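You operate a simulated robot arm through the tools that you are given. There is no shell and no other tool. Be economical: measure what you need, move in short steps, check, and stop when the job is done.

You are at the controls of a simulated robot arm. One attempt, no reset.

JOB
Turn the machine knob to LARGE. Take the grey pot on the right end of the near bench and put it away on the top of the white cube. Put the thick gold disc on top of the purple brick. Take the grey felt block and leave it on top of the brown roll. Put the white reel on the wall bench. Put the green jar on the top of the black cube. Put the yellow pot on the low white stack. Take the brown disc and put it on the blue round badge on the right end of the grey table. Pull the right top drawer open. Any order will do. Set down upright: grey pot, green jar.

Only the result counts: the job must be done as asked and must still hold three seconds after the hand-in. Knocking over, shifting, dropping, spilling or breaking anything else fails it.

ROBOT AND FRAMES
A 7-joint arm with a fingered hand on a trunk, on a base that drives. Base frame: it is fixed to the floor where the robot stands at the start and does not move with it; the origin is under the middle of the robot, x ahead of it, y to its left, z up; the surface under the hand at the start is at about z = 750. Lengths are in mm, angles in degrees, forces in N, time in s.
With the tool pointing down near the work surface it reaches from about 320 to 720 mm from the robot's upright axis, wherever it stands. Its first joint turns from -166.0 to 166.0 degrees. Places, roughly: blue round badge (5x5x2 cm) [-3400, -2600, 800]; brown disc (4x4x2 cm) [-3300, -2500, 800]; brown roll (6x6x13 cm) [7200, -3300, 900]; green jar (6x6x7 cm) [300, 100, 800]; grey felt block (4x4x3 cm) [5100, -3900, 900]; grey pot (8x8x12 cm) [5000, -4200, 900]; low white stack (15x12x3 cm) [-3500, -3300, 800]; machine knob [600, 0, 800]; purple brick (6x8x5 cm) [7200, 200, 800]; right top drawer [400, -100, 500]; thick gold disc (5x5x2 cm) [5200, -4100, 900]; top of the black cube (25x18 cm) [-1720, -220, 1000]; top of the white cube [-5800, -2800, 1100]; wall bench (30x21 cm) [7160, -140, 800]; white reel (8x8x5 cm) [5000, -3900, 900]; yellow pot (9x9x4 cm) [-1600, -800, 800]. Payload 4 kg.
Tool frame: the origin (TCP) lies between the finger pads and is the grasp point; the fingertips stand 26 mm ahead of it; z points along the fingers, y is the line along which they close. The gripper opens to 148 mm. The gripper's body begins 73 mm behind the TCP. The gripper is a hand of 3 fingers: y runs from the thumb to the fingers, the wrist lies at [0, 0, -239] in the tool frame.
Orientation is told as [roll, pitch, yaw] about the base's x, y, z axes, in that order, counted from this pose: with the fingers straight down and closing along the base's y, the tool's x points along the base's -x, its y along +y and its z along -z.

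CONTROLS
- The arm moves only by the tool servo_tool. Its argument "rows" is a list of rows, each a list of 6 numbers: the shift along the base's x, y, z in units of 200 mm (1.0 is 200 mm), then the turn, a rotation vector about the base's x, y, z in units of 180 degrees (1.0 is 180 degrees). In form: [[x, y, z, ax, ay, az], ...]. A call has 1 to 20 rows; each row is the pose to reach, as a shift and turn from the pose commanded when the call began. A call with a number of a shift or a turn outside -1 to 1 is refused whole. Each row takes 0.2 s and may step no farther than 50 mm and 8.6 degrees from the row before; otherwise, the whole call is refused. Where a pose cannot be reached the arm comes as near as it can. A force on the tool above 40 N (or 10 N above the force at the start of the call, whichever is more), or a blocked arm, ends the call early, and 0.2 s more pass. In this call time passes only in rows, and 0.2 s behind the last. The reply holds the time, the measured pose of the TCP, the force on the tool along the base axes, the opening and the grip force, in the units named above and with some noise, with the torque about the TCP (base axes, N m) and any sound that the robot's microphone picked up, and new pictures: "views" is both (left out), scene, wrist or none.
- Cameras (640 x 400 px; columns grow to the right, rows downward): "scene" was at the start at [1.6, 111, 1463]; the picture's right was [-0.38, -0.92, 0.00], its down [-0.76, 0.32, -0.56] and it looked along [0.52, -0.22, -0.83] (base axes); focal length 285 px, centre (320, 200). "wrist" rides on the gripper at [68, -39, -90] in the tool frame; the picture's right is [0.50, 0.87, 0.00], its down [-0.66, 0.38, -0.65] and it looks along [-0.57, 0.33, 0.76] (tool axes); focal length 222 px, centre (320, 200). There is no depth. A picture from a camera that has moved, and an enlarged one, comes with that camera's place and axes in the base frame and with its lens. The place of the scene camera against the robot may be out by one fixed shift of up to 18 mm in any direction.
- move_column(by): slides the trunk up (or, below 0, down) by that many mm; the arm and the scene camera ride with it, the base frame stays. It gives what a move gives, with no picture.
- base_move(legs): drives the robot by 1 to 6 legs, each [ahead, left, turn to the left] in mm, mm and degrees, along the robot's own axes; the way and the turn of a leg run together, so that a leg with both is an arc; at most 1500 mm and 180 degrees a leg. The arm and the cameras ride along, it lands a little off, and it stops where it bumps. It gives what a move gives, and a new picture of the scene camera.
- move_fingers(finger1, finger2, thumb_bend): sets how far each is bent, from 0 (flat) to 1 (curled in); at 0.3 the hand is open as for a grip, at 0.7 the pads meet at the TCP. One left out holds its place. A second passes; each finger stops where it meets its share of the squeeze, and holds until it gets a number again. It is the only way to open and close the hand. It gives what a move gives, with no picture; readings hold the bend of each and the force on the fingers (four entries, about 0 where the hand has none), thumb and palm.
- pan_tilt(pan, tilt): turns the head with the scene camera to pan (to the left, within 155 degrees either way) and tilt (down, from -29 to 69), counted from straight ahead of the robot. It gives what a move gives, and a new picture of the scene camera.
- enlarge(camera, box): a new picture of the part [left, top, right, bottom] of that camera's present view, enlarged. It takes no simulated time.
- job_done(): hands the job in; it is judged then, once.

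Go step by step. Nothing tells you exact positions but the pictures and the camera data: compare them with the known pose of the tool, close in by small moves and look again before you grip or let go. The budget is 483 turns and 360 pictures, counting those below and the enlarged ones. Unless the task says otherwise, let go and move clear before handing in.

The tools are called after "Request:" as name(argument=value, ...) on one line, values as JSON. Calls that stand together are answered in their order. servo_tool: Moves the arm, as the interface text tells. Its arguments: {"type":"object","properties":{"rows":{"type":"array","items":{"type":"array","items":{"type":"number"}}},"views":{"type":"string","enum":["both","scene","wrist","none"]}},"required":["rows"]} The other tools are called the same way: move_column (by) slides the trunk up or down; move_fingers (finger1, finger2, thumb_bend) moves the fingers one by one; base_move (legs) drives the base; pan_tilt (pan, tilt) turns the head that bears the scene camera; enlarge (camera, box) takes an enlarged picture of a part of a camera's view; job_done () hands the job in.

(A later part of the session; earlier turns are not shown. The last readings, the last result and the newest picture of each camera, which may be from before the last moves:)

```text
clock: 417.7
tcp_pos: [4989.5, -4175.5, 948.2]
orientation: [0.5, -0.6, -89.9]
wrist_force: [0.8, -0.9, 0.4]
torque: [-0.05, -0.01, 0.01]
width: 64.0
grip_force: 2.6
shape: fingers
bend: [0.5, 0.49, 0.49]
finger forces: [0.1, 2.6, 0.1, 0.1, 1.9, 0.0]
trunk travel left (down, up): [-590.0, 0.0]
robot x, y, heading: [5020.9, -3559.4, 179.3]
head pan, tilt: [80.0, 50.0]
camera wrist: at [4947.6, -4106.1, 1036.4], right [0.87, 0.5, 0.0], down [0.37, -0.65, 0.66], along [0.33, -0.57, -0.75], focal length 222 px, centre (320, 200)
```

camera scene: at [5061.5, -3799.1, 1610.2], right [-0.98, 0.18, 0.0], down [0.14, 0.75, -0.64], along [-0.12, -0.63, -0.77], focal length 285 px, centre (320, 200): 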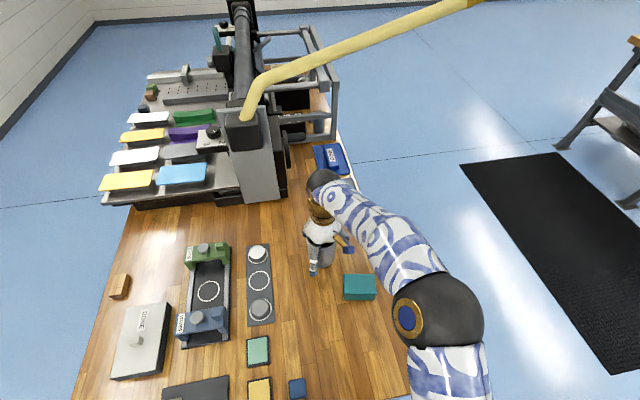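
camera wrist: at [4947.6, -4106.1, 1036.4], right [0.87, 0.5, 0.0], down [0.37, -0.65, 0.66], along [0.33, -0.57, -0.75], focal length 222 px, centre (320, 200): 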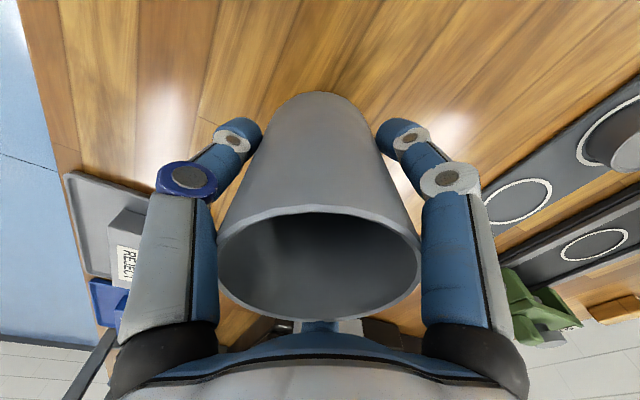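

Request:
move_fingers(finger1=0.56, finger2=0.54, thumb_bend=0.55)

Request:
servo_tool(rows=[[0, 0, 0.0, 0, 0, 0]], views="both")

```text
clock: 418.7
tcp_pos: [4989.2, -4175.5, 947.8]
orientation: [0.5, -0.6, -89.9]
wrist_force: [-0.8, -0.3, 2.4]
torque: [0.09, 0.12, 0.0]
width: 60.7
grip_force: 8.9
shape: fingers
bend: [0.51, 0.5, 0.51]
finger forces: [4.6, 6.9, 0.1, 0.0, 7.6, 0.0]
trunk travel left (down, up): [-590.0, 0.0]
robot x, y, heading: [5020.4, -3558.5, 179.4]
head pan, tilt: [80.0, 50.0]
```

```text
clock: 419.1
tcp_pos: [4989.1, -4174.9, 949.4]
orientation: [0.5, -0.6, -90.0]
wrist_force: [-0.7, -0.4, 1.8]
torque: [0.08, 0.14, -0.01]
width: 61.0
grip_force: 9.7
shape: fingers
bend: [0.51, 0.5, 0.51]
finger forces: [4.6, 6.9, 0.0, 0.0, 7.6, 0.1]
trunk travel left (down, up): [-590.0, 0.0]
robot x, y, heading: [5020.1, -3561.0, 179.6]
head pan, tilt: [80.0, 50.0]
camera scene: at [5061.3, -3798.9, 1610.2], right [-0.98, 0.18, 0.0], down [0.14, 0.75, -0.64], along [-0.11, -0.63, -0.77], focal length 285 px, centre (320, 200)
camera wrist: at [4947.5, -4106.0, 1036.4], right [0.87, 0.5, 0.0], down [0.37, -0.65, 0.66], along [0.33, -0.57, -0.75], focal length 222 px, centre (320, 200)
```

scene: 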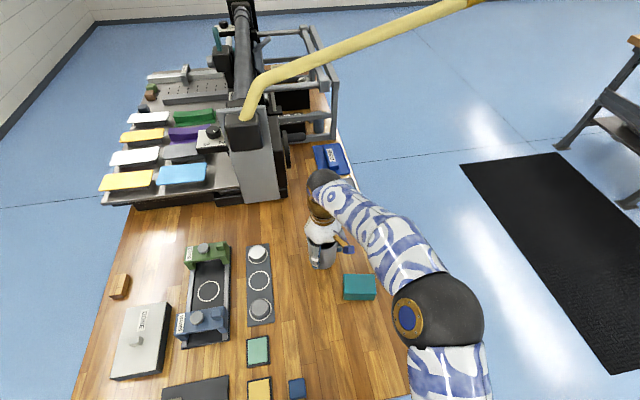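
wrist: 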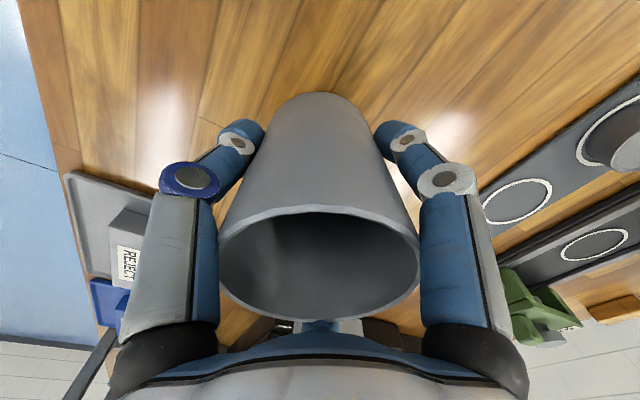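

Firm up and lift.

Request:
move_fingers(finger1=0.61, finger2=0.59, thumb_bend=0.61)

Request:
servo_tool(rows=[[0, 0, 0.05, 0, 0, 0], [0, 0, 0.2, 0, 0, 0], [0, 0, 0.4, 0, 0, 0], [0, 0, 0.55, 0, 0, 0]])

```text
clock: 420.1
tcp_pos: [4987.8, -4174.8, 948.5]
orientation: [0.5, -0.7, -89.9]
wrist_force: [-2.3, -0.4, 3.8]
torque: [0.04, 0.23, -0.01]
width: 60.1
grip_force: 18.3
shape: fingers
bend: [0.51, 0.5, 0.53]
finger forces: [9.3, 12.7, 0.0, 0.1, 14.7, 0.0]
trunk travel left (down, up): [-590.0, 0.0]
robot x, y, heading: [5017.7, -3561.6, 179.9]
head pan, tilt: [80.0, 50.0]
```

```text
clock: 421.1
tcp_pos: [4989.8, -4177.2, 1058.5]
orientation: [0.5, -0.6, -90.0]
wrist_force: [-1.1, 0.2, -0.8]
torque: [0.03, -0.02, 0.0]
width: 59.9
grip_force: 17.9
shape: fingers
bend: [0.51, 0.5, 0.53]
finger forces: [9.7, 12.8, 0.0, 0.0, 13.8, 0.0]
trunk travel left (down, up): [-590.0, 0.0]
robot x, y, heading: [5022.2, -3561.3, 179.8]
head pan, tilt: [80.0, 50.0]
camera scene: at [5061.5, -3799.0, 1610.2], right [-0.98, 0.18, 0.0], down [0.14, 0.75, -0.64], along [-0.12, -0.63, -0.77], focal length 285 px, centre (320, 200)
camera wrist: at [4948.2, -4107.3, 1146.7], right [0.87, 0.5, 0.0], down [0.37, -0.65, 0.66], along [0.33, -0.57, -0.75], focal length 222 px, centre (320, 200)
```

scene: 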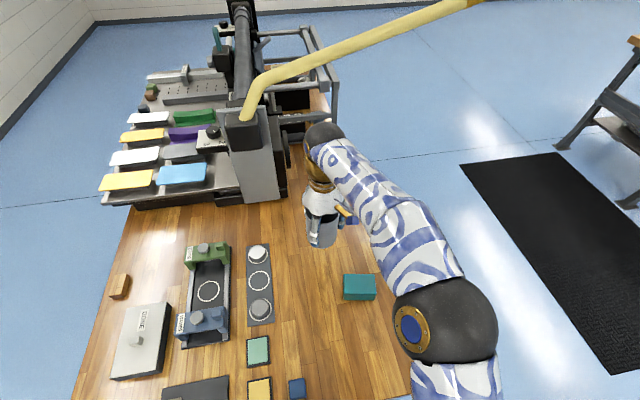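
wrist: 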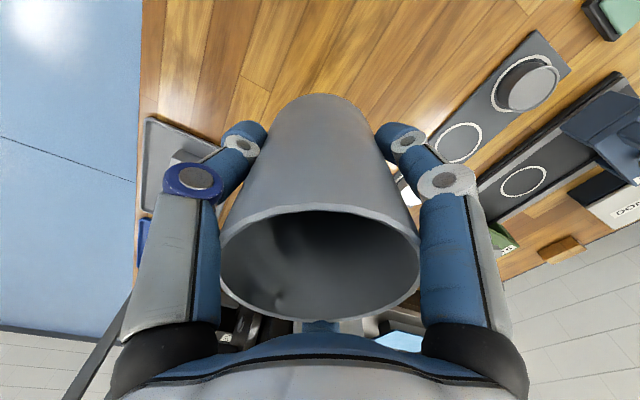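

The pot hangs upright in the hand. I retract the arm and start the long drive toward the white cube.

Request:
servo_tool(rows=[[0, 0.15, 0.1, 0, 0, 0], [0, 0.35, 0.15, 0, 0, 0], [0, 0.55, 0.2, 0, 0, 0], [0, 0.75, 0.25, 0, 0, 0], [0, 0.9, 0.3, 0, 0, 0]], views="none")

Request:
base_move(legs=[[0, -560, 0], [1500, 0, 0], [1500, 0, 0], [1500, 0, 0], [1500, 0, 0]])

Request:
pan_tilt(pan=0, tilt=15)

```text
clock: 422.3
tcp_pos: [4989.5, -3996.0, 1120.0]
orientation: [0.5, -0.6, -90.0]
wrist_force: [-1.2, -0.4, -0.9]
torque: [0.0, 0.01, 0.02]
width: 60.0
grip_force: 18.0
shape: fingers
bend: [0.51, 0.5, 0.53]
finger forces: [9.6, 12.6, 0.0, 0.0, 13.5, 0.0]
trunk travel left (down, up): [-590.0, 0.0]
robot x, y, heading: [5017.7, -3556.5, 179.6]
head pan, tilt: [80.0, 50.0]
```

```text
clock: 453.7
tcp_pos: [-1026.3, -3437.0, 1119.7]
orientation: [0.6, -0.6, -89.5]
wrist_force: [-0.3, 0.7, -1.2]
torque: [0.0, -0.01, 0.0]
width: 59.9
grip_force: 18.0
shape: fingers
bend: [0.51, 0.5, 0.53]
finger forces: [9.7, 12.4, 0.0, 0.0, 13.5, 0.1]
trunk travel left (down, up): [-590.0, 0.0]
robot x, y, heading: [-1000.7, -2999.9, -180.0]
head pan, tilt: [80.0, 50.0]
camera scene: at [-957.4, -3238.2, 1610.2], right [-0.99, 0.17, 0.0], down [0.13, 0.75, -0.64], along [-0.11, -0.63, -0.77], focal length 285 px, centre (320, 200)
```

scene: 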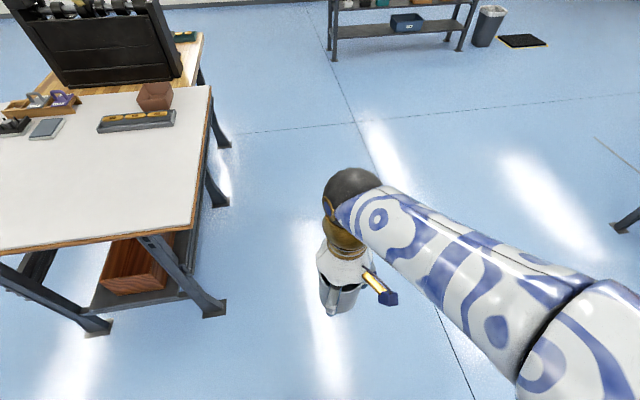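

```text
clock: 455.2
tcp_pos: [-1027.5, -3436.3, 1118.4]
orientation: [0.5, -0.6, -89.5]
wrist_force: [0.0, 0.1, -1.4]
torque: [0.0, -0.03, 0.05]
width: 60.1
grip_force: 17.6
shape: fingers
bend: [0.51, 0.5, 0.53]
finger forces: [9.6, 12.5, 0.0, 0.0, 13.5, 0.0]
trunk travel left (down, up): [-590.0, 0.0]
robot x, y, heading: [-1000.3, -2997.4, -180.0]
head pan, tilt: [0.0, 15.0]
camera scene: at [-1037.4, -3162.6, 1663.9], right [0.0, 1.0, 0.0], down [0.26, 0.0, -0.97], along [-0.97, 0.0, -0.26], focal length 285 px, centre (320, 200)
```

scene: 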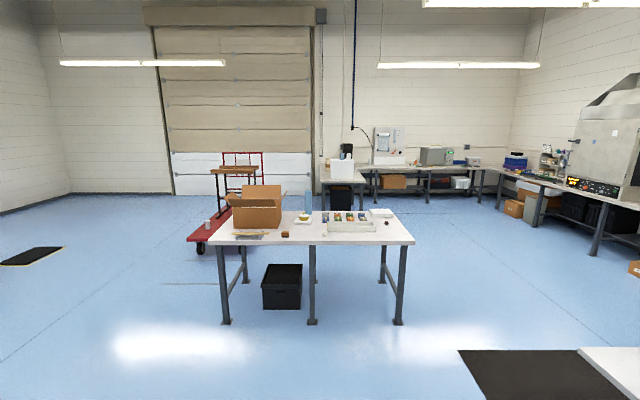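

Request:
enlarge(camera="scene", box=[290, 120, 482, 240])

```text
3.33 times, centred on (386, 180) of scene
camera zoom: at [-1037.4, -3162.6, 1663.9], right [0.0, 1.0, 0.0], down [0.26, 0.0, -0.97], along [-0.97, 0.0, -0.26], focal length 950 px, centre (100, 267)
```

zoom: 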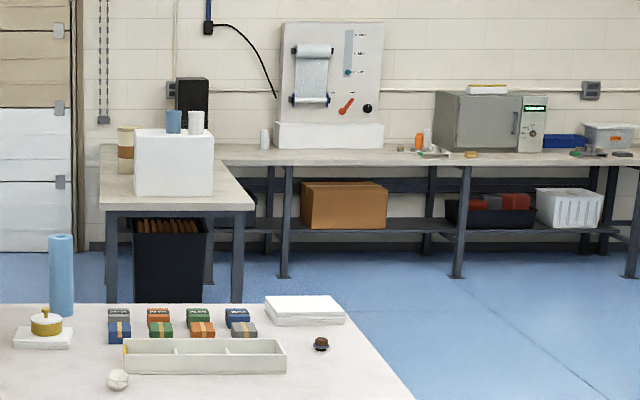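

The white cube stands on the peninsula table at about x≈-5830, y≈-2790, with two cups on it. A mat and the grey table's corner leave a narrow gap; I steer through it diagonally.

Request:
base_move(legs=[[1240, -200, 0], [0, 0, -39]])

Request:
pan_tilt(pan=0, tilt=50)

```text
clock: 463.5
tcp_pos: [-2550.6, -3110.3, 1117.2]
orientation: [0.6, -0.6, -129.5]
wrist_force: [-0.1, -0.1, -0.7]
torque: [0.01, -0.01, -0.03]
width: 59.8
grip_force: 17.4
shape: fingers
bend: [0.51, 0.5, 0.53]
finger forces: [9.3, 12.3, 0.0, 0.0, 13.4, 0.1]
trunk travel left (down, up): [-590.0, 0.0]
robot x, y, heading: [-2249.9, -2793.5, 140.2]
head pan, tilt: [0.0, 15.0]
camera scene: at [-2375.3, -2899.5, 1663.9], right [0.64, 0.77, 0.0], down [0.2, -0.17, -0.97], along [-0.74, 0.62, -0.26], focal length 285 px, centre (320, 200)
```

scene: 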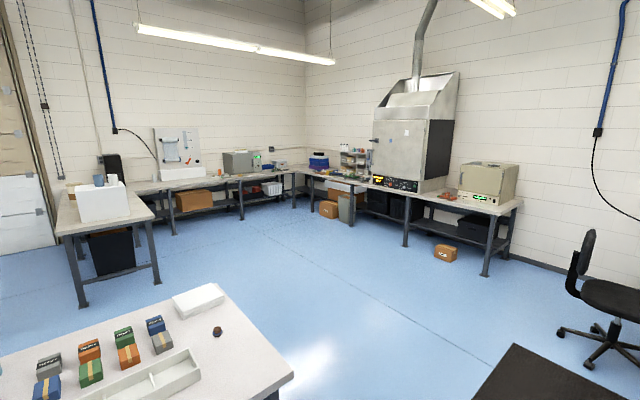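

```text
clock: 464.5
tcp_pos: [-2551.2, -3111.1, 1117.9]
orientation: [0.5, -0.5, -129.5]
wrist_force: [-0.6, 0.7, 0.0]
torque: [0.0, -0.03, -0.01]
width: 59.8
grip_force: 17.9
shape: fingers
bend: [0.51, 0.5, 0.53]
finger forces: [9.3, 12.4, 0.1, 0.1, 13.3, 0.1]
trunk travel left (down, up): [-590.0, 0.0]
robot x, y, heading: [-2246.9, -2790.7, 140.4]
head pan, tilt: [0.0, 50.0]
camera scene: at [-2362.6, -2910.0, 1610.3], right [0.64, 0.77, 0.0], down [0.59, -0.49, -0.64], along [-0.49, 0.41, -0.77], focal length 285 px, centre (320, 200)
```

scene: 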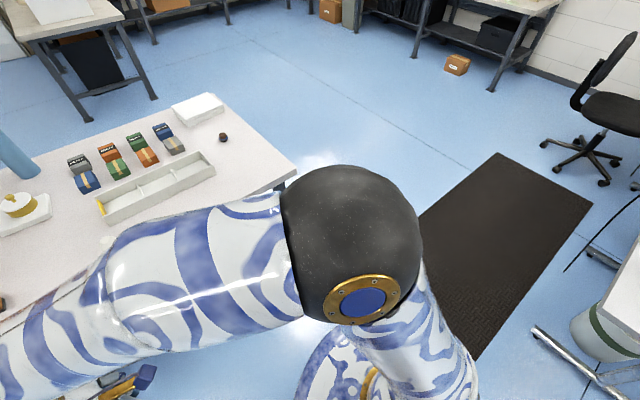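

Request:
base_move(legs=[[850, 0, 0]])

```text
clock: 469.0
tcp_pos: [-3208.5, -2561.4, 1118.3]
orientation: [0.5, -0.6, -129.5]
wrist_force: [0.5, 0.3, -0.6]
torque: [-0.01, 0.01, 0.0]
width: 60.1
grip_force: 17.8
shape: fingers
bend: [0.51, 0.5, 0.53]
finger forces: [9.3, 12.3, 0.0, 0.1, 13.4, 0.1]
trunk travel left (down, up): [-590.0, 0.0]
robot x, y, heading: [-2909.1, -2247.2, 140.0]
head pan, tilt: [0.0, 50.0]
camera scene: at [-3020.7, -2361.8, 1610.2], right [0.64, 0.77, 0.0], down [0.59, -0.49, -0.64], along [-0.49, 0.41, -0.77], focal length 285 px, centre (320, 200)
```

scene: 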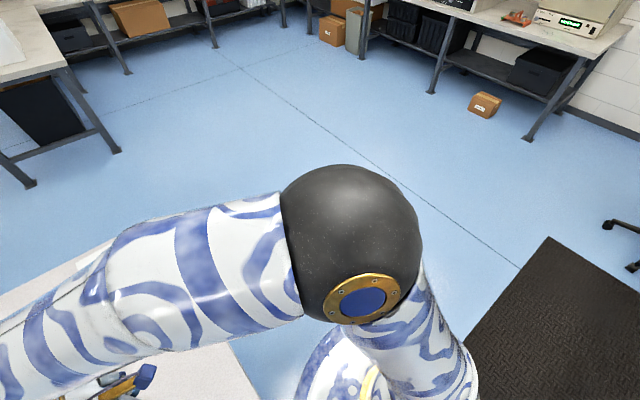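

Through the gap. Continue west and position beside the peninsula table.

Request:
base_move(legs=[[720, 0, 0], [0, 0, 40], [1500, 0, 0], [0, 0, -90], [-700, 0, 0]])

Request:
pan_tilt(pan=90, tilt=35)

```text
clock: 489.0
tcp_pos: [-5368.7, -2476.4, 1116.6]
orientation: [0.5, -0.6, -178.7]
wrist_force: [0.4, 0.4, -1.3]
torque: [0.02, 0.0, 0.01]
width: 59.6
grip_force: 16.7
shape: fingers
bend: [0.51, 0.5, 0.53]
finger forces: [8.7, 12.2, 0.0, 0.0, 13.4, 0.0]
trunk travel left (down, up): [-590.0, 0.0]
robot x, y, heading: [-4930.6, -2494.9, 91.1]
head pan, tilt: [0.0, 50.0]
camera scene: at [-5087.7, -2495.5, 1610.2], right [1.0, 0.02, 0.0], down [0.01, -0.77, -0.64], along [-0.01, 0.64, -0.77], focal length 285 px, centre (320, 200)
```

scene: 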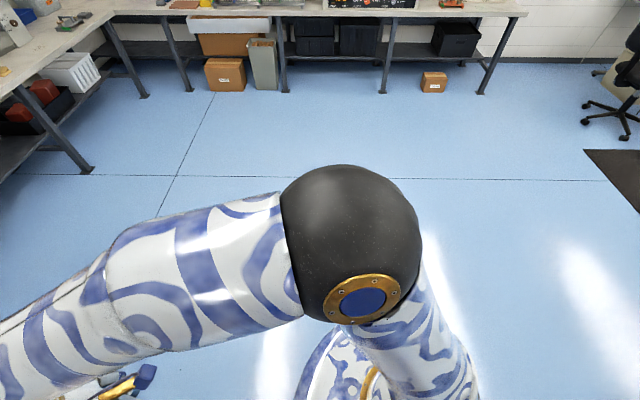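

```text
clock: 490.7
tcp_pos: [-5371.5, -2476.2, 1118.0]
orientation: [0.6, -0.6, -178.7]
wrist_force: [-0.3, 0.7, -1.1]
torque: [0.01, -0.01, 0.0]
width: 59.5
grip_force: 16.9
shape: fingers
bend: [0.51, 0.5, 0.53]
finger forces: [8.8, 12.2, 0.0, 0.1, 13.2, 0.0]
trunk travel left (down, up): [-590.0, 0.0]
robot x, y, heading: [-4932.8, -2496.8, 91.0]
head pan, tilt: [90.0, 35.0]
camera scene: at [-5174.4, -2573.7, 1631.9], right [-0.02, 1.0, 0.0], down [0.57, 0.01, -0.82], along [-0.82, -0.01, -0.57], focal length 285 px, centre (320, 200)
```

scene: 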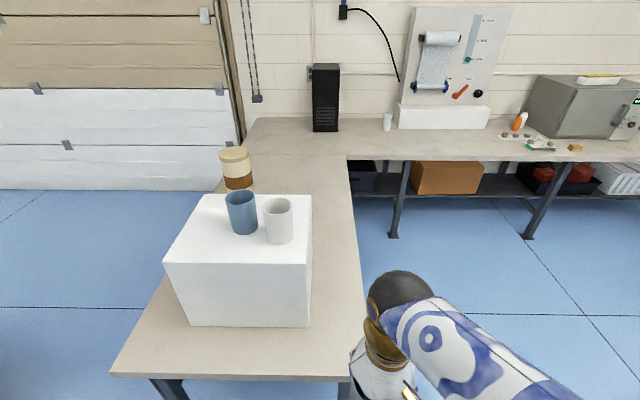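

Cube top spans x -5690…-6000, y ≈ -2975…-2590, z≈1075; cups near [-5816,-2800] and [-5773,-2680]. I'll use the free front-left area. First raise the arm, then approach.

Request:
servo_tool(rows=[[0, 0, 0.2, 0, 0, 0], [0, 0, 0.4, 0, 0, -0.04], [0, 0, 0.5, 0, 0, -0.08], [0, 0, 0.5, 0, 0, -0.12], [0, 0, 0.5, 0, 0, -0.16]], views="none")

Request:
base_move(legs=[[-410, 0, 0], [0, 200, 0]])

Request:
pan_tilt(pan=85, tilt=45)

```text
clock: 491.9
tcp_pos: [-5369.3, -2475.4, 1218.7]
orientation: [0.7, -0.6, 152.4]
wrist_force: [-0.4, -0.4, -0.4]
torque: [0.02, 0.01, 0.0]
width: 59.5
grip_force: 16.9
shape: fingers
bend: [0.51, 0.5, 0.53]
finger forces: [8.7, 12.0, 0.0, 0.0, 13.1, 0.0]
trunk travel left (down, up): [-590.0, 0.0]
robot x, y, heading: [-4929.8, -2499.8, 91.2]
head pan, tilt: [90.0, 35.0]
```

```text
clock: 495.6
tcp_pos: [-5562.8, -2892.1, 1219.1]
orientation: [0.4, -0.7, 152.6]
wrist_force: [0.1, 0.1, -0.4]
torque: [0.0, 0.02, -0.01]
width: 59.4
grip_force: 17.2
shape: fingers
bend: [0.51, 0.5, 0.53]
finger forces: [8.8, 12.0, 0.0, 0.0, 13.1, 0.0]
trunk travel left (down, up): [-590.0, 0.0]
robot x, y, heading: [-5123.2, -2912.2, 91.0]
head pan, tilt: [90.0, 35.0]
camera scene: at [-5368.1, -2989.3, 1631.7], right [-0.02, 1.0, 0.0], down [0.57, 0.01, -0.82], along [-0.82, -0.02, -0.57], focal length 285 px, centre (320, 200)
```

scene: 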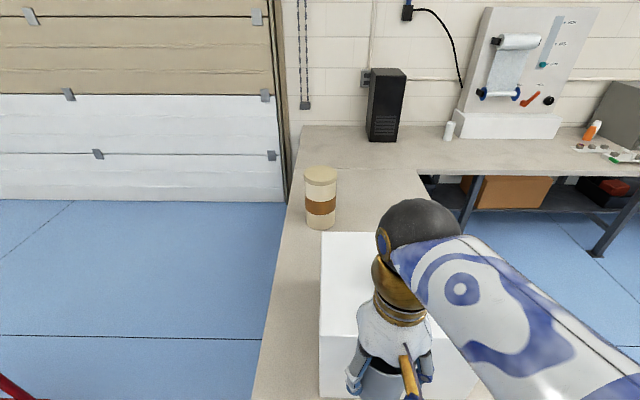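

```text
clock: 496.3
tcp_pos: [-5561.3, -2890.8, 1218.5]
orientation: [0.6, -0.5, 152.7]
wrist_force: [-0.1, 0.7, -0.8]
torque: [0.02, 0.0, 0.04]
width: 59.6
grip_force: 16.6
shape: fingers
bend: [0.51, 0.5, 0.53]
finger forces: [8.7, 12.0, 0.0, 0.0, 13.1, 0.0]
trunk travel left (down, up): [-590.0, 0.0]
robot x, y, heading: [-5126.7, -2916.8, 91.1]
head pan, tilt: [85.0, 45.0]
camera scene: at [-5360.3, -2982.0, 1617.1], right [0.07, 1.0, 0.0], down [0.71, -0.05, -0.71], along [-0.71, 0.05, -0.71], focal length 285 px, centre (320, 200)
```

scene: 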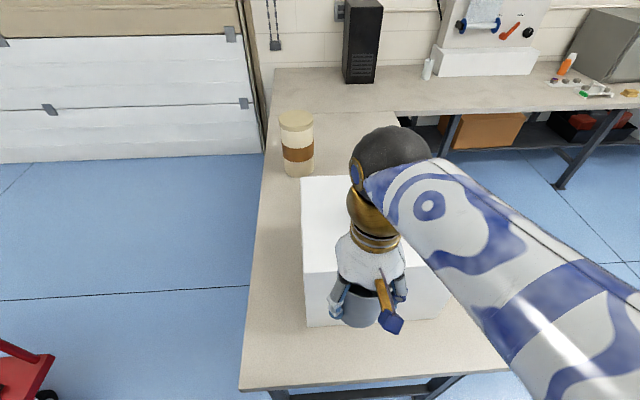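

I sidle 100 mm closer and extend over the front-left area of the cube.

Request:
base_move(legs=[[0, 100, 0]])

Request:
servo_tool(rows=[[-0.15, -0.03, 0, 0, 0, 0], [-0.3, -0.08, 0, 0, 0, 0], [-0.44, -0.11, 0, 0, 0, 0]])

```text
clock: 497.5
tcp_pos: [-5664.8, -2894.0, 1216.2]
orientation: [0.4, -0.5, 152.7]
wrist_force: [-0.1, -0.6, -0.8]
torque: [0.02, -0.02, -0.01]
width: 59.4
grip_force: 16.9
shape: fingers
bend: [0.51, 0.5, 0.53]
finger forces: [8.7, 12.0, 0.0, 0.0, 13.1, 0.1]
trunk travel left (down, up): [-590.0, 0.0]
robot x, y, heading: [-5230.3, -2916.4, 90.9]
head pan, tilt: [85.0, 45.0]
camera scene: at [-5463.0, -2984.0, 1616.8], right [0.07, 1.0, 0.0], down [0.71, -0.05, -0.71], along [-0.7, 0.05, -0.71], focal length 285 px, centre (320, 200)
```

scene: 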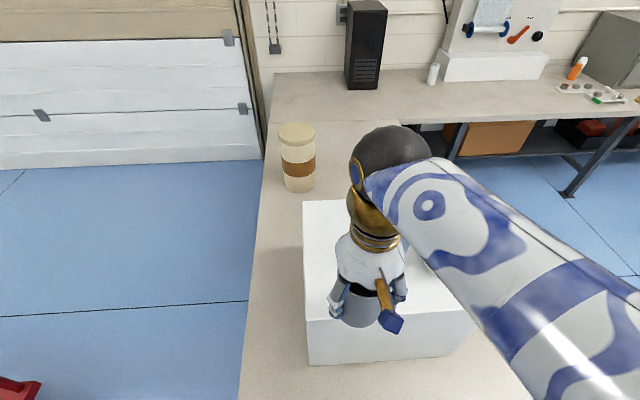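

```text
clock: 498.3
tcp_pos: [-5752.4, -2916.0, 1218.1]
orientation: [0.5, -0.7, 152.7]
wrist_force: [-0.2, 0.2, -0.5]
torque: [0.02, -0.03, 0.02]
width: 59.2
grip_force: 16.6
shape: fingers
bend: [0.51, 0.5, 0.53]
finger forces: [8.9, 11.9, 0.0, 0.1, 13.0, 0.0]
trunk travel left (down, up): [-590.0, 0.0]
robot x, y, heading: [-5227.3, -2913.8, 91.3]
head pan, tilt: [85.0, 45.0]
camera scene: at [-5462.3, -2984.2, 1617.0], right [0.07, 1.0, 0.0], down [0.71, -0.05, -0.71], along [-0.7, 0.05, -0.71], focal length 285 px, centre (320, 200)
camera wrist: at [-5674.9, -2911.0, 1305.8], right [0.05, -1.0, 0.0], down [-0.75, -0.03, 0.66], along [-0.66, -0.03, -0.75], focal length 222 px, centre (320, 200)
```

scene: 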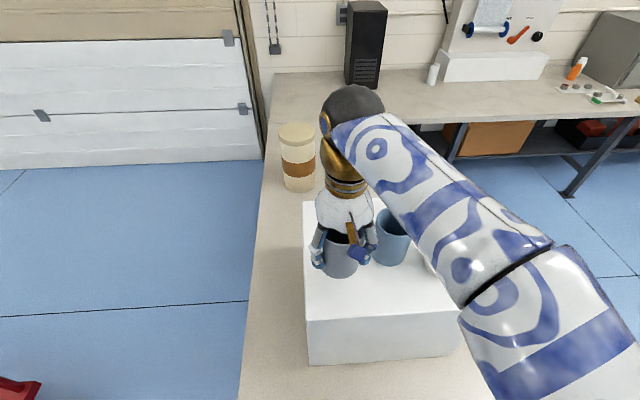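
wrist: 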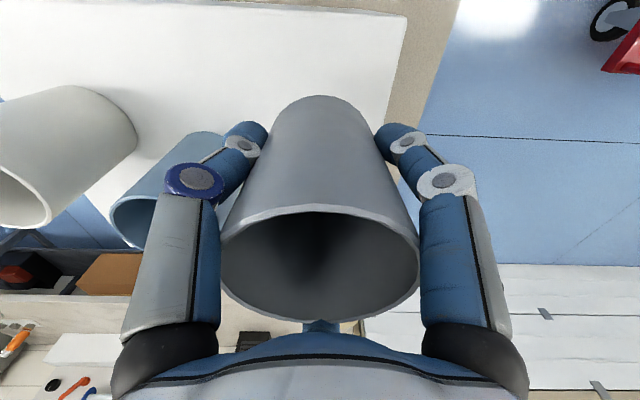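

The free area is under the pot and the fingers straddle the cup's direction. Lowering until contact.

Request:
servo_tool(rows=[[0.01, 0, -0.15, 0, 0, 0], [0.01, 0, -0.27, 0, 0, 0], [0.01, 0, -0.3, 0, 0, 0], [0.01, 0, -0.32, 0, 0, 0], [0.01, 0, -0.34, 0, 0, 0], [0.01, 0, -0.36, 0, 0, 0], [0.01, 0, -0.38, 0, 0, 0]], views="wrist")

```text
clock: 499.9
tcp_pos: [-5750.3, -2916.1, 1144.5]
orientation: [0.7, -0.8, 152.7]
wrist_force: [-2.6, 0.1, 13.8]
torque: [0.24, -0.27, 0.02]
width: 59.7
grip_force: 19.3
shape: fingers
bend: [0.51, 0.5, 0.53]
finger forces: [9.3, 15.2, 0.0, 0.0, 14.2, 0.0]
trunk travel left (down, up): [-590.0, 0.0]
robot x, y, heading: [-5226.8, -2912.8, 91.0]
head pan, tilt: [85.0, 45.0]
camera wrist: at [-5672.1, -2910.9, 1231.0], right [0.05, -1.0, 0.0], down [-0.74, -0.03, 0.67], along [-0.67, -0.03, -0.74], focal length 222 px, centre (320, 200)
```

wrist: 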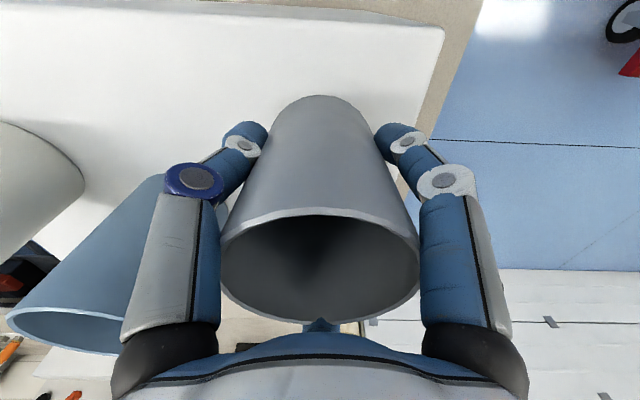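

Contact made. Release a bit, then check.

Request:
move_fingers(finger1=0.45, finger2=0.45, thumb_bend=0.46)

Request:
servo_tool(rows=[[0, 0, 0.02, 0, 0, 0]])

```text
clock: 500.9
tcp_pos: [-5750.1, -2915.1, 1141.0]
orientation: [0.7, -0.6, 152.8]
wrist_force: [-0.4, 0.8, 0.5]
torque: [0.01, -0.02, -0.02]
width: 76.8
grip_force: 0.3
shape: fingers
bend: [0.45, 0.45, 0.46]
finger forces: [0.0, 0.1, 0.0, 0.1, 0.3, 0.0]
trunk travel left (down, up): [-590.0, 0.0]
robot x, y, heading: [-5226.7, -2917.5, 91.4]
head pan, tilt: [85.0, 45.0]
```

```text
clock: 501.3
tcp_pos: [-5749.8, -2915.3, 1145.3]
orientation: [0.5, -0.6, 152.6]
wrist_force: [-0.5, 0.2, -0.5]
torque: [-0.02, -0.01, 0.0]
width: 76.5
grip_force: 0.1
shape: fingers
bend: [0.45, 0.45, 0.46]
finger forces: [0.1, 0.0, 0.0, 0.1, 0.1, 0.1]
trunk travel left (down, up): [-590.0, 0.0]
robot x, y, heading: [-5229.7, -2912.3, 90.9]
head pan, tilt: [85.0, 45.0]
camera scene: at [-5461.5, -2984.1, 1617.1], right [0.07, 1.0, 0.0], down [0.71, -0.05, -0.71], along [-0.71, 0.05, -0.71], focal length 285 px, centre (320, 200)
camera wrist: at [-5672.1, -2911.0, 1233.7], right [0.05, -1.0, 0.0], down [-0.75, -0.03, 0.66], along [-0.66, -0.03, -0.75], focal length 222 px, centre (320, 200)
```

scene: 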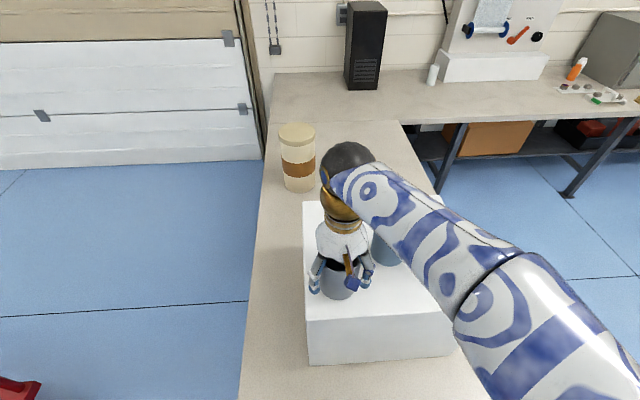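
wrist: 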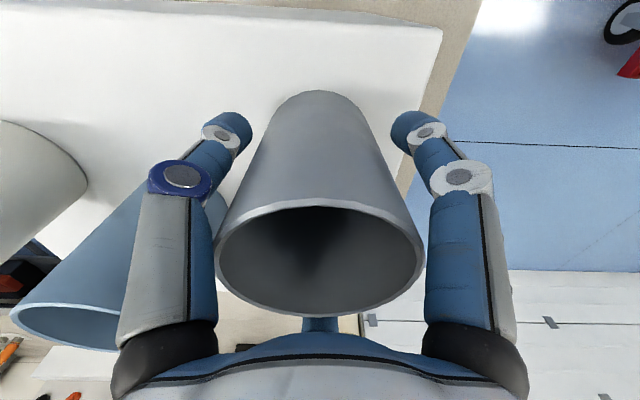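

The pot stands free. Open a little more and lift straight up.

Request:
move_fingers(finger1=0.41, finger2=0.41, thumb_bend=0.41)

Request:
servo_tool(rows=[[0, 0, 0.1, 0, 0, 0], [0, 0, 0.25, 0, 0, 0], [0, 0, 0.4, 0, 0, 0], [0, 0, 0.55, 0, 0, 0]])

```text
clock: 502.3
tcp_pos: [-5749.9, -2915.3, 1144.5]
orientation: [0.4, -0.7, 152.6]
wrist_force: [-0.3, -0.1, 1.3]
torque: [0.04, 0.0, 0.01]
width: 91.1
grip_force: 0.1
shape: fingers
bend: [0.41, 0.41, 0.41]
finger forces: [0.0, 0.0, 0.0, 0.1, 0.1, 0.0]
trunk travel left (down, up): [-590.0, 0.0]
robot x, y, heading: [-5223.9, -2913.3, 91.2]
head pan, tilt: [85.0, 45.0]
```

```text
clock: 503.3
tcp_pos: [-5750.6, -2915.5, 1256.7]
orientation: [0.6, -0.6, 152.7]
wrist_force: [0.0, -0.1, -0.5]
torque: [-0.01, 0.0, 0.02]
width: 91.5
grip_force: 0.1
shape: fingers
bend: [0.41, 0.41, 0.41]
finger forces: [0.0, 0.1, 0.0, 0.0, 0.0, 0.1]
trunk travel left (down, up): [-590.0, 0.0]
robot x, y, heading: [-5223.8, -2916.7, 91.0]
head pan, tilt: [85.0, 45.0]
camera scene: at [-5461.5, -2984.2, 1617.1], right [0.07, 1.0, 0.0], down [0.71, -0.05, -0.71], along [-0.71, 0.05, -0.71], focal length 285 px, centre (320, 200)
camera wrist: at [-5672.8, -2911.1, 1344.5], right [0.05, -1.0, 0.0], down [-0.75, -0.03, 0.66], along [-0.66, -0.03, -0.75], focal length 222 px, centre (320, 200)
```

scene: 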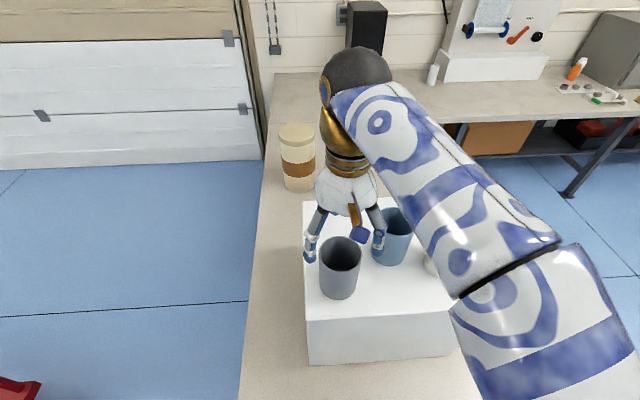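
wrist: 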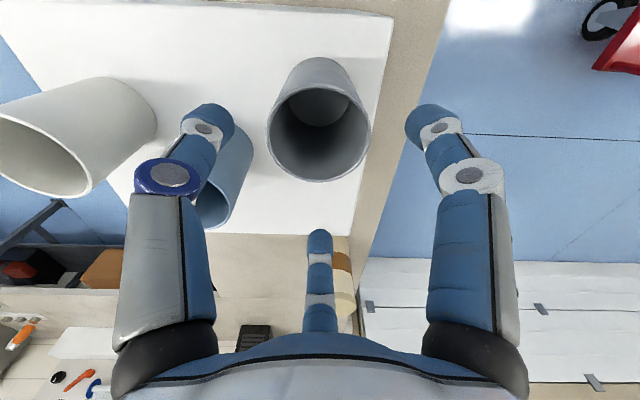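

The grey pot stands upright on the white cube. Only the drawer remains. I retract and drive back the same way.

Request:
servo_tool(rows=[[0.2, 0, 0.03, 0, 0, 0], [0.4, 0.02, 0.03, 0, 0, 0], [0.6, 0.05, 0, 0, 0, 0], [0.8, 0.08, -0.1, 0, 0, 0], [0.9, 0.1, -0.3, 0, 0, 0], [0.9, 0.1, -0.5, 0, 0, 0]], views="none")

Request:
base_move(legs=[[0, -300, 0], [1115, 0, 0], [0, 0, 89], [-1480, 0, 0], [0, 0, -40]])

```text
clock: 504.7
tcp_pos: [-5569.9, -2896.0, 1154.8]
orientation: [0.6, -0.6, 152.6]
wrist_force: [-0.7, -0.1, 0.7]
torque: [-0.02, 0.0, 0.01]
width: 91.7
grip_force: 0.0
shape: fingers
bend: [0.41, 0.41, 0.41]
finger forces: [0.0, 0.0, 0.0, 0.0, 0.0, 0.0]
trunk travel left (down, up): [-590.0, 0.0]
robot x, y, heading: [-5224.0, -2911.8, 91.1]
head pan, tilt: [85.0, 45.0]
```

```text
clock: 524.6
tcp_pos: [-3697.3, -2034.2, 1155.8]
orientation: [0.6, -0.5, -157.8]
wrist_force: [0.0, -0.2, -0.4]
torque: [-0.02, 0.01, 0.03]
width: 91.7
grip_force: 0.0
shape: fingers
bend: [0.41, 0.41, 0.41]
finger forces: [0.1, 0.0, 0.0, 0.0, 0.0, 0.0]
trunk travel left (down, up): [-590.0, 0.0]
robot x, y, heading: [-3455.6, -1783.7, 141.0]
head pan, tilt: [85.0, 45.0]
camera scene: at [-3570.0, -2009.8, 1617.1], right [-0.71, 0.7, 0.0], down [0.49, 0.51, -0.71], along [-0.49, -0.51, -0.71], focal length 285 px, centre (320, 200)
```

scene: 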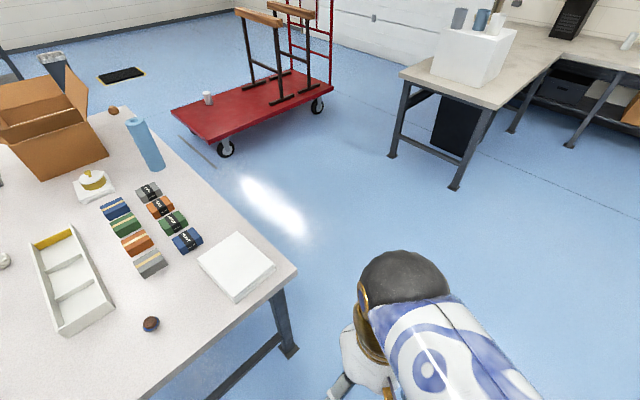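

Request:
base_move(legs=[[-1490, 0, 0], [-85, 0, 0], [0, 0, 39], [-1330, 0, 0], [0, 0, -90]])

Request:
pan_tilt(pan=-10, tilt=30)

```text
clock: 544.6
tcp_pos: [-1252.9, -2724.2, 1155.2]
orientation: [0.5, -0.6, 151.5]
wrist_force: [-0.1, 0.1, 0.0]
torque: [0.0, 0.01, -0.02]
width: 91.4
grip_force: 0.0
shape: fingers
bend: [0.41, 0.41, 0.41]
finger forces: [0.0, 0.0, 0.0, 0.1, 0.1, 0.0]
trunk travel left (down, up): [-590.0, 0.0]
robot x, y, heading: [-912.7, -2753.0, 89.8]
head pan, tilt: [85.0, 45.0]
camera scene: at [-1147.6, -2815.1, 1617.1], right [0.09, 1.0, 0.0], down [0.7, -0.06, -0.71], along [-0.7, 0.06, -0.71], focal length 285 px, centre (320, 200)
```

scene: 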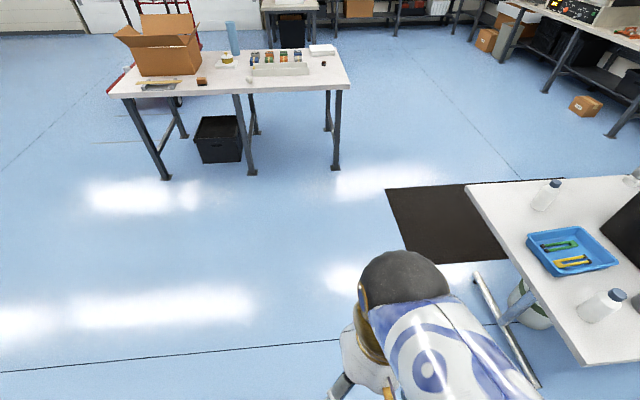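

```text
clock: 546.3
tcp_pos: [-1254.3, -2724.5, 1156.0]
orientation: [0.7, -0.6, 151.4]
wrist_force: [-0.8, 0.2, 0.8]
torque: [-0.01, 0.0, -0.01]
width: 91.5
grip_force: 0.0
shape: fingers
bend: [0.41, 0.41, 0.41]
finger forces: [0.0, 0.1, 0.1, 0.0, 0.0, 0.0]
trunk travel left (down, up): [-590.0, 0.0]
robot x, y, heading: [-912.2, -2751.0, 90.0]
head pan, tilt: [-10.0, 30.0]
camera scene: at [-1050.6, -2733.4, 1639.8], right [0.98, -0.18, 0.0], down [-0.09, -0.49, -0.87], along [0.15, 0.85, -0.5], focal length 285 px, centre (320, 200)
```

scene: 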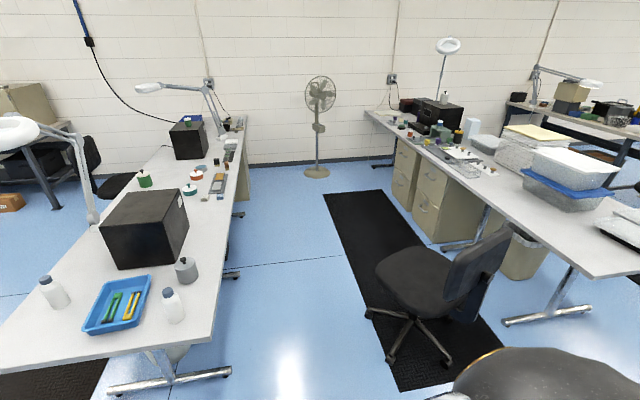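

The corridor is clear. I drive up to the drawer unit and face it.

Request:
base_move(legs=[[1490, -20, 0], [1080, -20, 0], [0, 0, -90]])

Request:
pan_tilt(pan=-25, tilt=40)

```text
clock: 562.6
tcp_pos: [-818.1, 157.6, 1156.2]
orientation: [0.6, -0.7, 61.5]
wrist_force: [0.2, -0.3, 0.0]
torque: [0.01, 0.0, -0.01]
width: 91.7
grip_force: 0.1
shape: fingers
bend: [0.41, 0.41, 0.41]
finger forces: [0.1, 0.1, 0.1, 0.0, 0.0, 0.0]
trunk travel left (down, up): [-590.0, 0.0]
robot x, y, heading: [-841.0, -182.2, 0.1]
head pan, tilt: [-10.0, 30.0]
camera scene: at [-818.6, -62.8, 1639.8], right [-0.17, -0.98, 0.0], down [-0.49, 0.09, -0.87], along [0.85, -0.15, -0.5], focal length 285 px, centre (320, 200)
```

scene: 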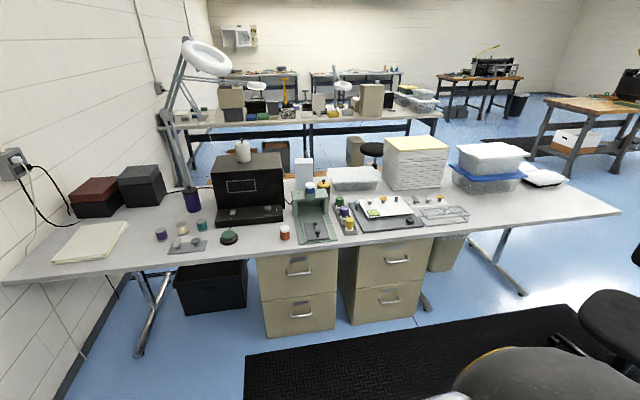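

```text
clock: 563.4
tcp_pos: [-817.7, 158.3, 1155.2]
orientation: [0.6, -0.6, 61.5]
wrist_force: [-0.4, -1.0, 0.2]
torque: [-0.01, -0.01, 0.01]
width: 91.6
grip_force: 0.0
shape: fingers
bend: [0.41, 0.41, 0.41]
finger forces: [0.0, 0.0, 0.0, 0.1, 0.1, 0.1]
trunk travel left (down, up): [-590.0, 0.0]
robot x, y, heading: [-847.3, -188.4, -0.4]
head pan, tilt: [-25.0, 40.0]
camera scene: at [-830.6, -82.9, 1624.4], right [-0.42, -0.91, 0.0], down [-0.58, 0.27, -0.77], along [0.69, -0.32, -0.64], focal length 285 px, centre (320, 200)
```

scene: 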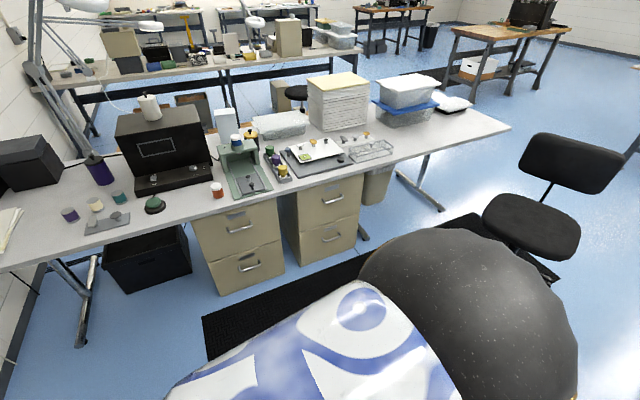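

The drawer's handle is near [295, -138, 543]. I bring the arm to the front.

Request:
servo_tool(rows=[[0.2, -0.05, 0, 0, 0, -0.045], [0.4, -0.12, 0, 0, 0, -0.09], [0.6, -0.22, 0, 0, 0, -0.135], [0.78, -0.36, 0, 0, 0, -0.18], [0.95, -0.52, 0, 0, 0, -0.225]], views="none")

Request:
servo_tool(rows=[[0.15, -0.2, 0, 0, 0, -0.045], [0.28, -0.4, 0, 0, 0, -0.09], [0.38, -0.62, 0, 0, 0, -0.115], [0.44, -0.85, 0, 0, 0, -0.115], [0.45, -1.0, 0, 0, 0, -0.115]], views="none")

Request:
move_column(by=-350)

```text
clock: 564.6
tcp_pos: [-627.3, 52.3, 1156.1]
orientation: [0.6, -0.5, 20.9]
wrist_force: [0.5, 0.4, 0.7]
torque: [-0.01, 0.0, -0.02]
width: 91.5
grip_force: 0.0
shape: fingers
bend: [0.41, 0.41, 0.41]
finger forces: [0.0, 0.0, 0.1, 0.0, 0.0, 0.0]
trunk travel left (down, up): [-590.0, 0.0]
robot x, y, heading: [-840.4, -187.6, 0.1]
head pan, tilt: [-25.0, 40.0]
```

```text
clock: 565.8
tcp_pos: [-539.0, -147.4, 1155.6]
orientation: [0.5, -0.6, 0.4]
wrist_force: [-0.6, -0.2, 0.9]
torque: [0.0, -0.02, -0.01]
width: 91.5
grip_force: 0.0
shape: fingers
bend: [0.41, 0.41, 0.41]
finger forces: [0.0, 0.0, 0.0, 0.1, 0.0, 0.1]
trunk travel left (down, up): [-590.0, 0.0]
robot x, y, heading: [-846.5, -185.1, -0.1]
head pan, tilt: [-25.0, 40.0]
```

```text
clock: 569.2
tcp_pos: [-538.8, -147.2, 804.3]
orientation: [0.6, -0.6, 0.2]
wrist_force: [0.3, -1.0, -0.1]
torque: [0.0, 0.04, 0.04]
width: 91.4
grip_force: 0.2
shape: fingers
bend: [0.41, 0.41, 0.41]
finger forces: [0.0, 0.0, 0.1, 0.0, 0.0, 0.1]
trunk travel left (down, up): [-240.0, 350.0]
robot x, y, heading: [-841.8, -185.0, 0.0]
head pan, tilt: [-25.0, 40.0]
```

Now pitch the hand forward to point at the drawer front, in two calls.

Request:
servo_tool(rows=[[0.15, 0, -0.03, 0, -0.042, 0], [0.3, 0, -0.06, 0, -0.084, 0], [0.45, 0, -0.1, 0, -0.126, 0], [0.6, 0, -0.14, 0, -0.168, 0], [0.75, 0, -0.18, 0, -0.21, 0], [0.9, 0, -0.22, 0, -0.25, 0]], views="none")

Request:
servo_tool(rows=[[0.15, 0, -0.05, 0, -0.042, 0], [0.3, 0, -0.1, 0, -0.084, 0], [0.45, 0, -0.16, 0, -0.126, 0], [0.6, 0, -0.22, 0, -0.168, 0], [0.7, 0, -0.28, 0, -0.21, 0], [0.8, 0, -0.32, 0, -0.248, 0]])

```text
clock: 570.6
tcp_pos: [-363.7, -145.0, 769.3]
orientation: [0.8, -45.1, 0.4]
wrist_force: [0.7, -2.4, 0.4]
torque: [0.12, 0.01, 0.11]
width: 91.7
grip_force: 0.0
shape: fingers
bend: [0.41, 0.41, 0.41]
finger forces: [0.1, 0.0, 0.0, 0.0, 0.0, 0.0]
out of reach, approached as far as the arm can: row 6
trunk travel left (down, up): [-240.0, 350.0]
robot x, y, heading: [-844.4, -184.2, -0.0]
head pan, tilt: [-25.0, 40.0]
```

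```text
clock: 572.0
tcp_pos: [-203.8, -147.2, 705.4]
orientation: [-139.6, -89.6, 140.1]
wrist_force: [0.1, 0.1, 1.3]
torque: [-0.01, 0.0, 0.02]
width: 92.0
grip_force: 0.1
shape: fingers
bend: [0.41, 0.41, 0.41]
finger forces: [0.1, 0.1, 0.0, 0.1, 0.1, 0.1]
out of reach, approached as far as the arm can: row 1
trunk travel left (down, up): [-240.0, 350.0]
robot x, y, heading: [-845.3, -186.9, -0.4]
head pan, tilt: [-25.0, 40.0]
camera scene: at [-830.7, -83.2, 1274.5], right [-0.42, -0.91, 0.0], down [-0.58, 0.27, -0.77], along [0.69, -0.32, -0.64], focal length 285 px, centre (320, 200)
camera wrist: at [-294.1, -186.5, 636.8], right [-0.01, 0.86, -0.5], down [-0.66, 0.38, 0.65], along [0.75, 0.34, 0.57], focal length 222 px, centre (320, 200)
```

scene: 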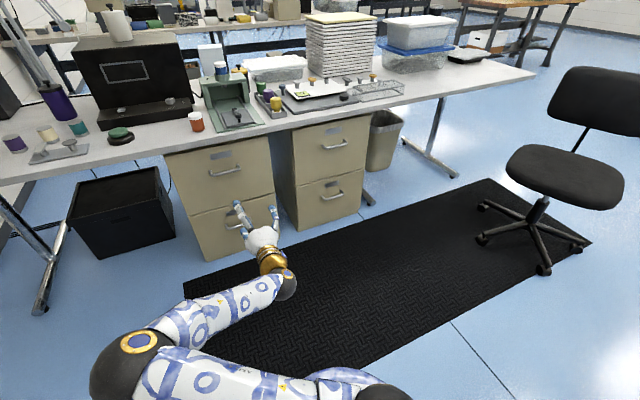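
wrist: 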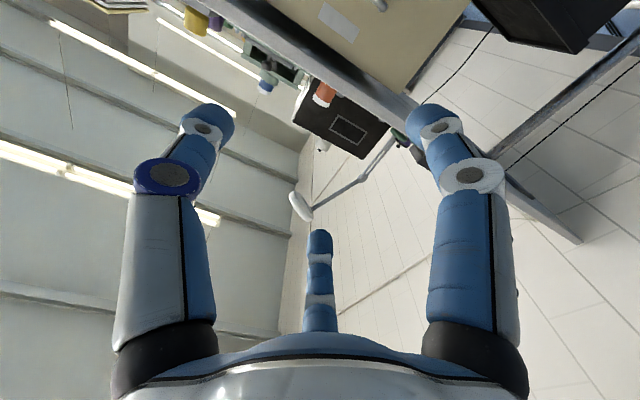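

The hand points at the drawers. I zoom on the handle to fix its position.

Request:
enlarge(camera="scene", box=[150, 120, 310, 260])

```text
2.86 times, centred on (230, 190) of scene
camera zoom: at [-830.7, -83.2, 1274.5], right [-0.42, -0.91, 0.0], down [-0.58, 0.27, -0.77], along [0.69, -0.32, -0.64], focal length 815 px, centre (577, 229)
```

zoom: 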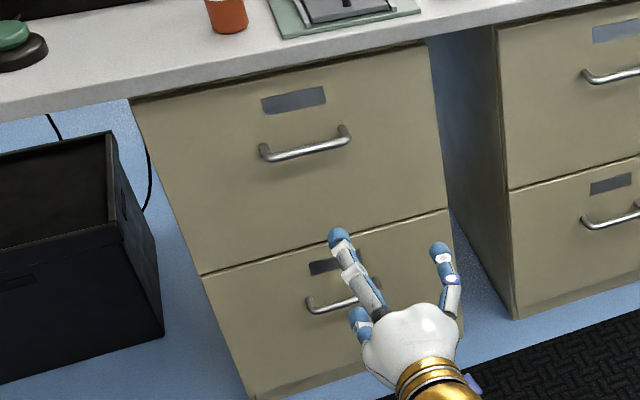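

Handle bar centre ≈ [295, -131, 552]. I lower the trunk and close in with the base.

Request:
move_column(by=-150)

Request:
base_move(legs=[[340, 15, 0]])

Request:
pan_tilt(pan=-10, tilt=45)

```text
clock: 573.8
tcp_pos: [-203.2, -145.6, 554.9]
orientation: [-125.6, -89.7, 126.2]
wrist_force: [-0.1, -0.9, -0.9]
torque: [0.01, 0.02, -0.01]
width: 91.6
grip_force: 0.0
shape: fingers
bend: [0.41, 0.41, 0.41]
finger forces: [0.0, 0.1, 0.1, 0.0, 0.0, 0.0]
trunk travel left (down, up): [-90.0, 500.0]
robot x, y, heading: [-843.1, -183.7, -0.1]
head pan, tilt: [-25.0, 40.0]
```

```text
clock: 576.0
tcp_pos: [135.4, -131.0, 555.2]
orientation: [-125.4, -89.6, 126.1]
wrist_force: [0.5, 1.0, 0.2]
torque: [0.0, 0.01, -0.01]
width: 91.9
grip_force: 0.1
shape: fingers
bend: [0.41, 0.41, 0.41]
finger forces: [0.1, 0.0, 0.1, 0.0, 0.1, 0.0]
trunk travel left (down, up): [-90.0, 500.0]
robot x, y, heading: [-506.3, -168.2, 0.2]
head pan, tilt: [-25.0, 40.0]
camera scene: at [-492.1, -67.8, 1124.4], right [-0.42, -0.91, 0.0], down [-0.58, 0.27, -0.77], along [0.69, -0.32, -0.64], focal length 285 px, centre (320, 200)
```

scene: 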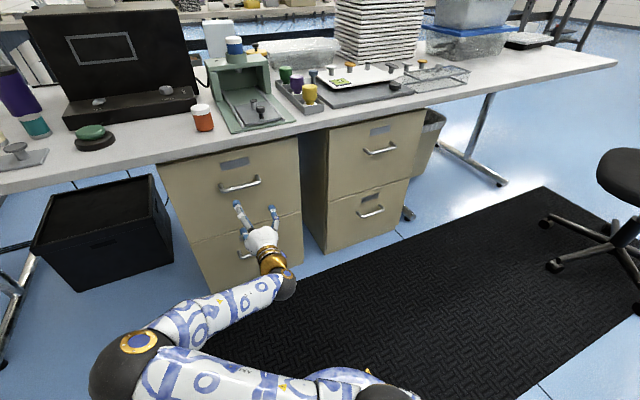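

```text
clock: 576.8
tcp_pos: [135.5, -131.8, 556.8]
orientation: [-125.3, -89.5, 126.0]
wrist_force: [0.3, 0.0, -0.3]
torque: [0.03, 0.0, -0.01]
width: 91.8
grip_force: 0.0
shape: fingers
bend: [0.41, 0.41, 0.41]
finger forces: [0.0, 0.1, 0.1, 0.1, 0.0, 0.1]
trunk travel left (down, up): [-90.0, 500.0]
robot x, y, heading: [-500.6, -169.1, 0.1]
head pan, tilt: [-10.0, 45.0]
camera scene: at [-489.1, -46.0, 1117.2], right [-0.17, -0.98, 0.0], down [-0.7, 0.12, -0.71], along [0.7, -0.12, -0.71], focal length 285 px, centre (320, 200)
```

scene: 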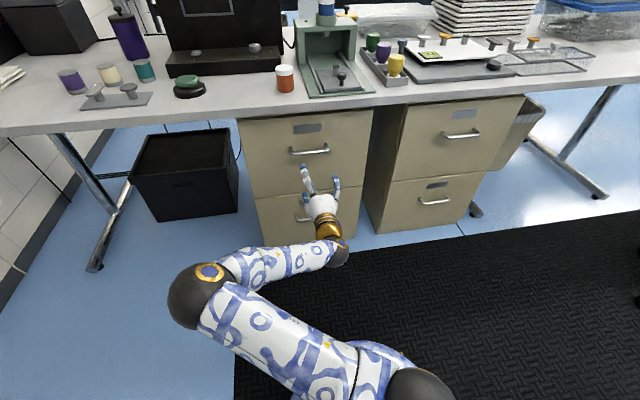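

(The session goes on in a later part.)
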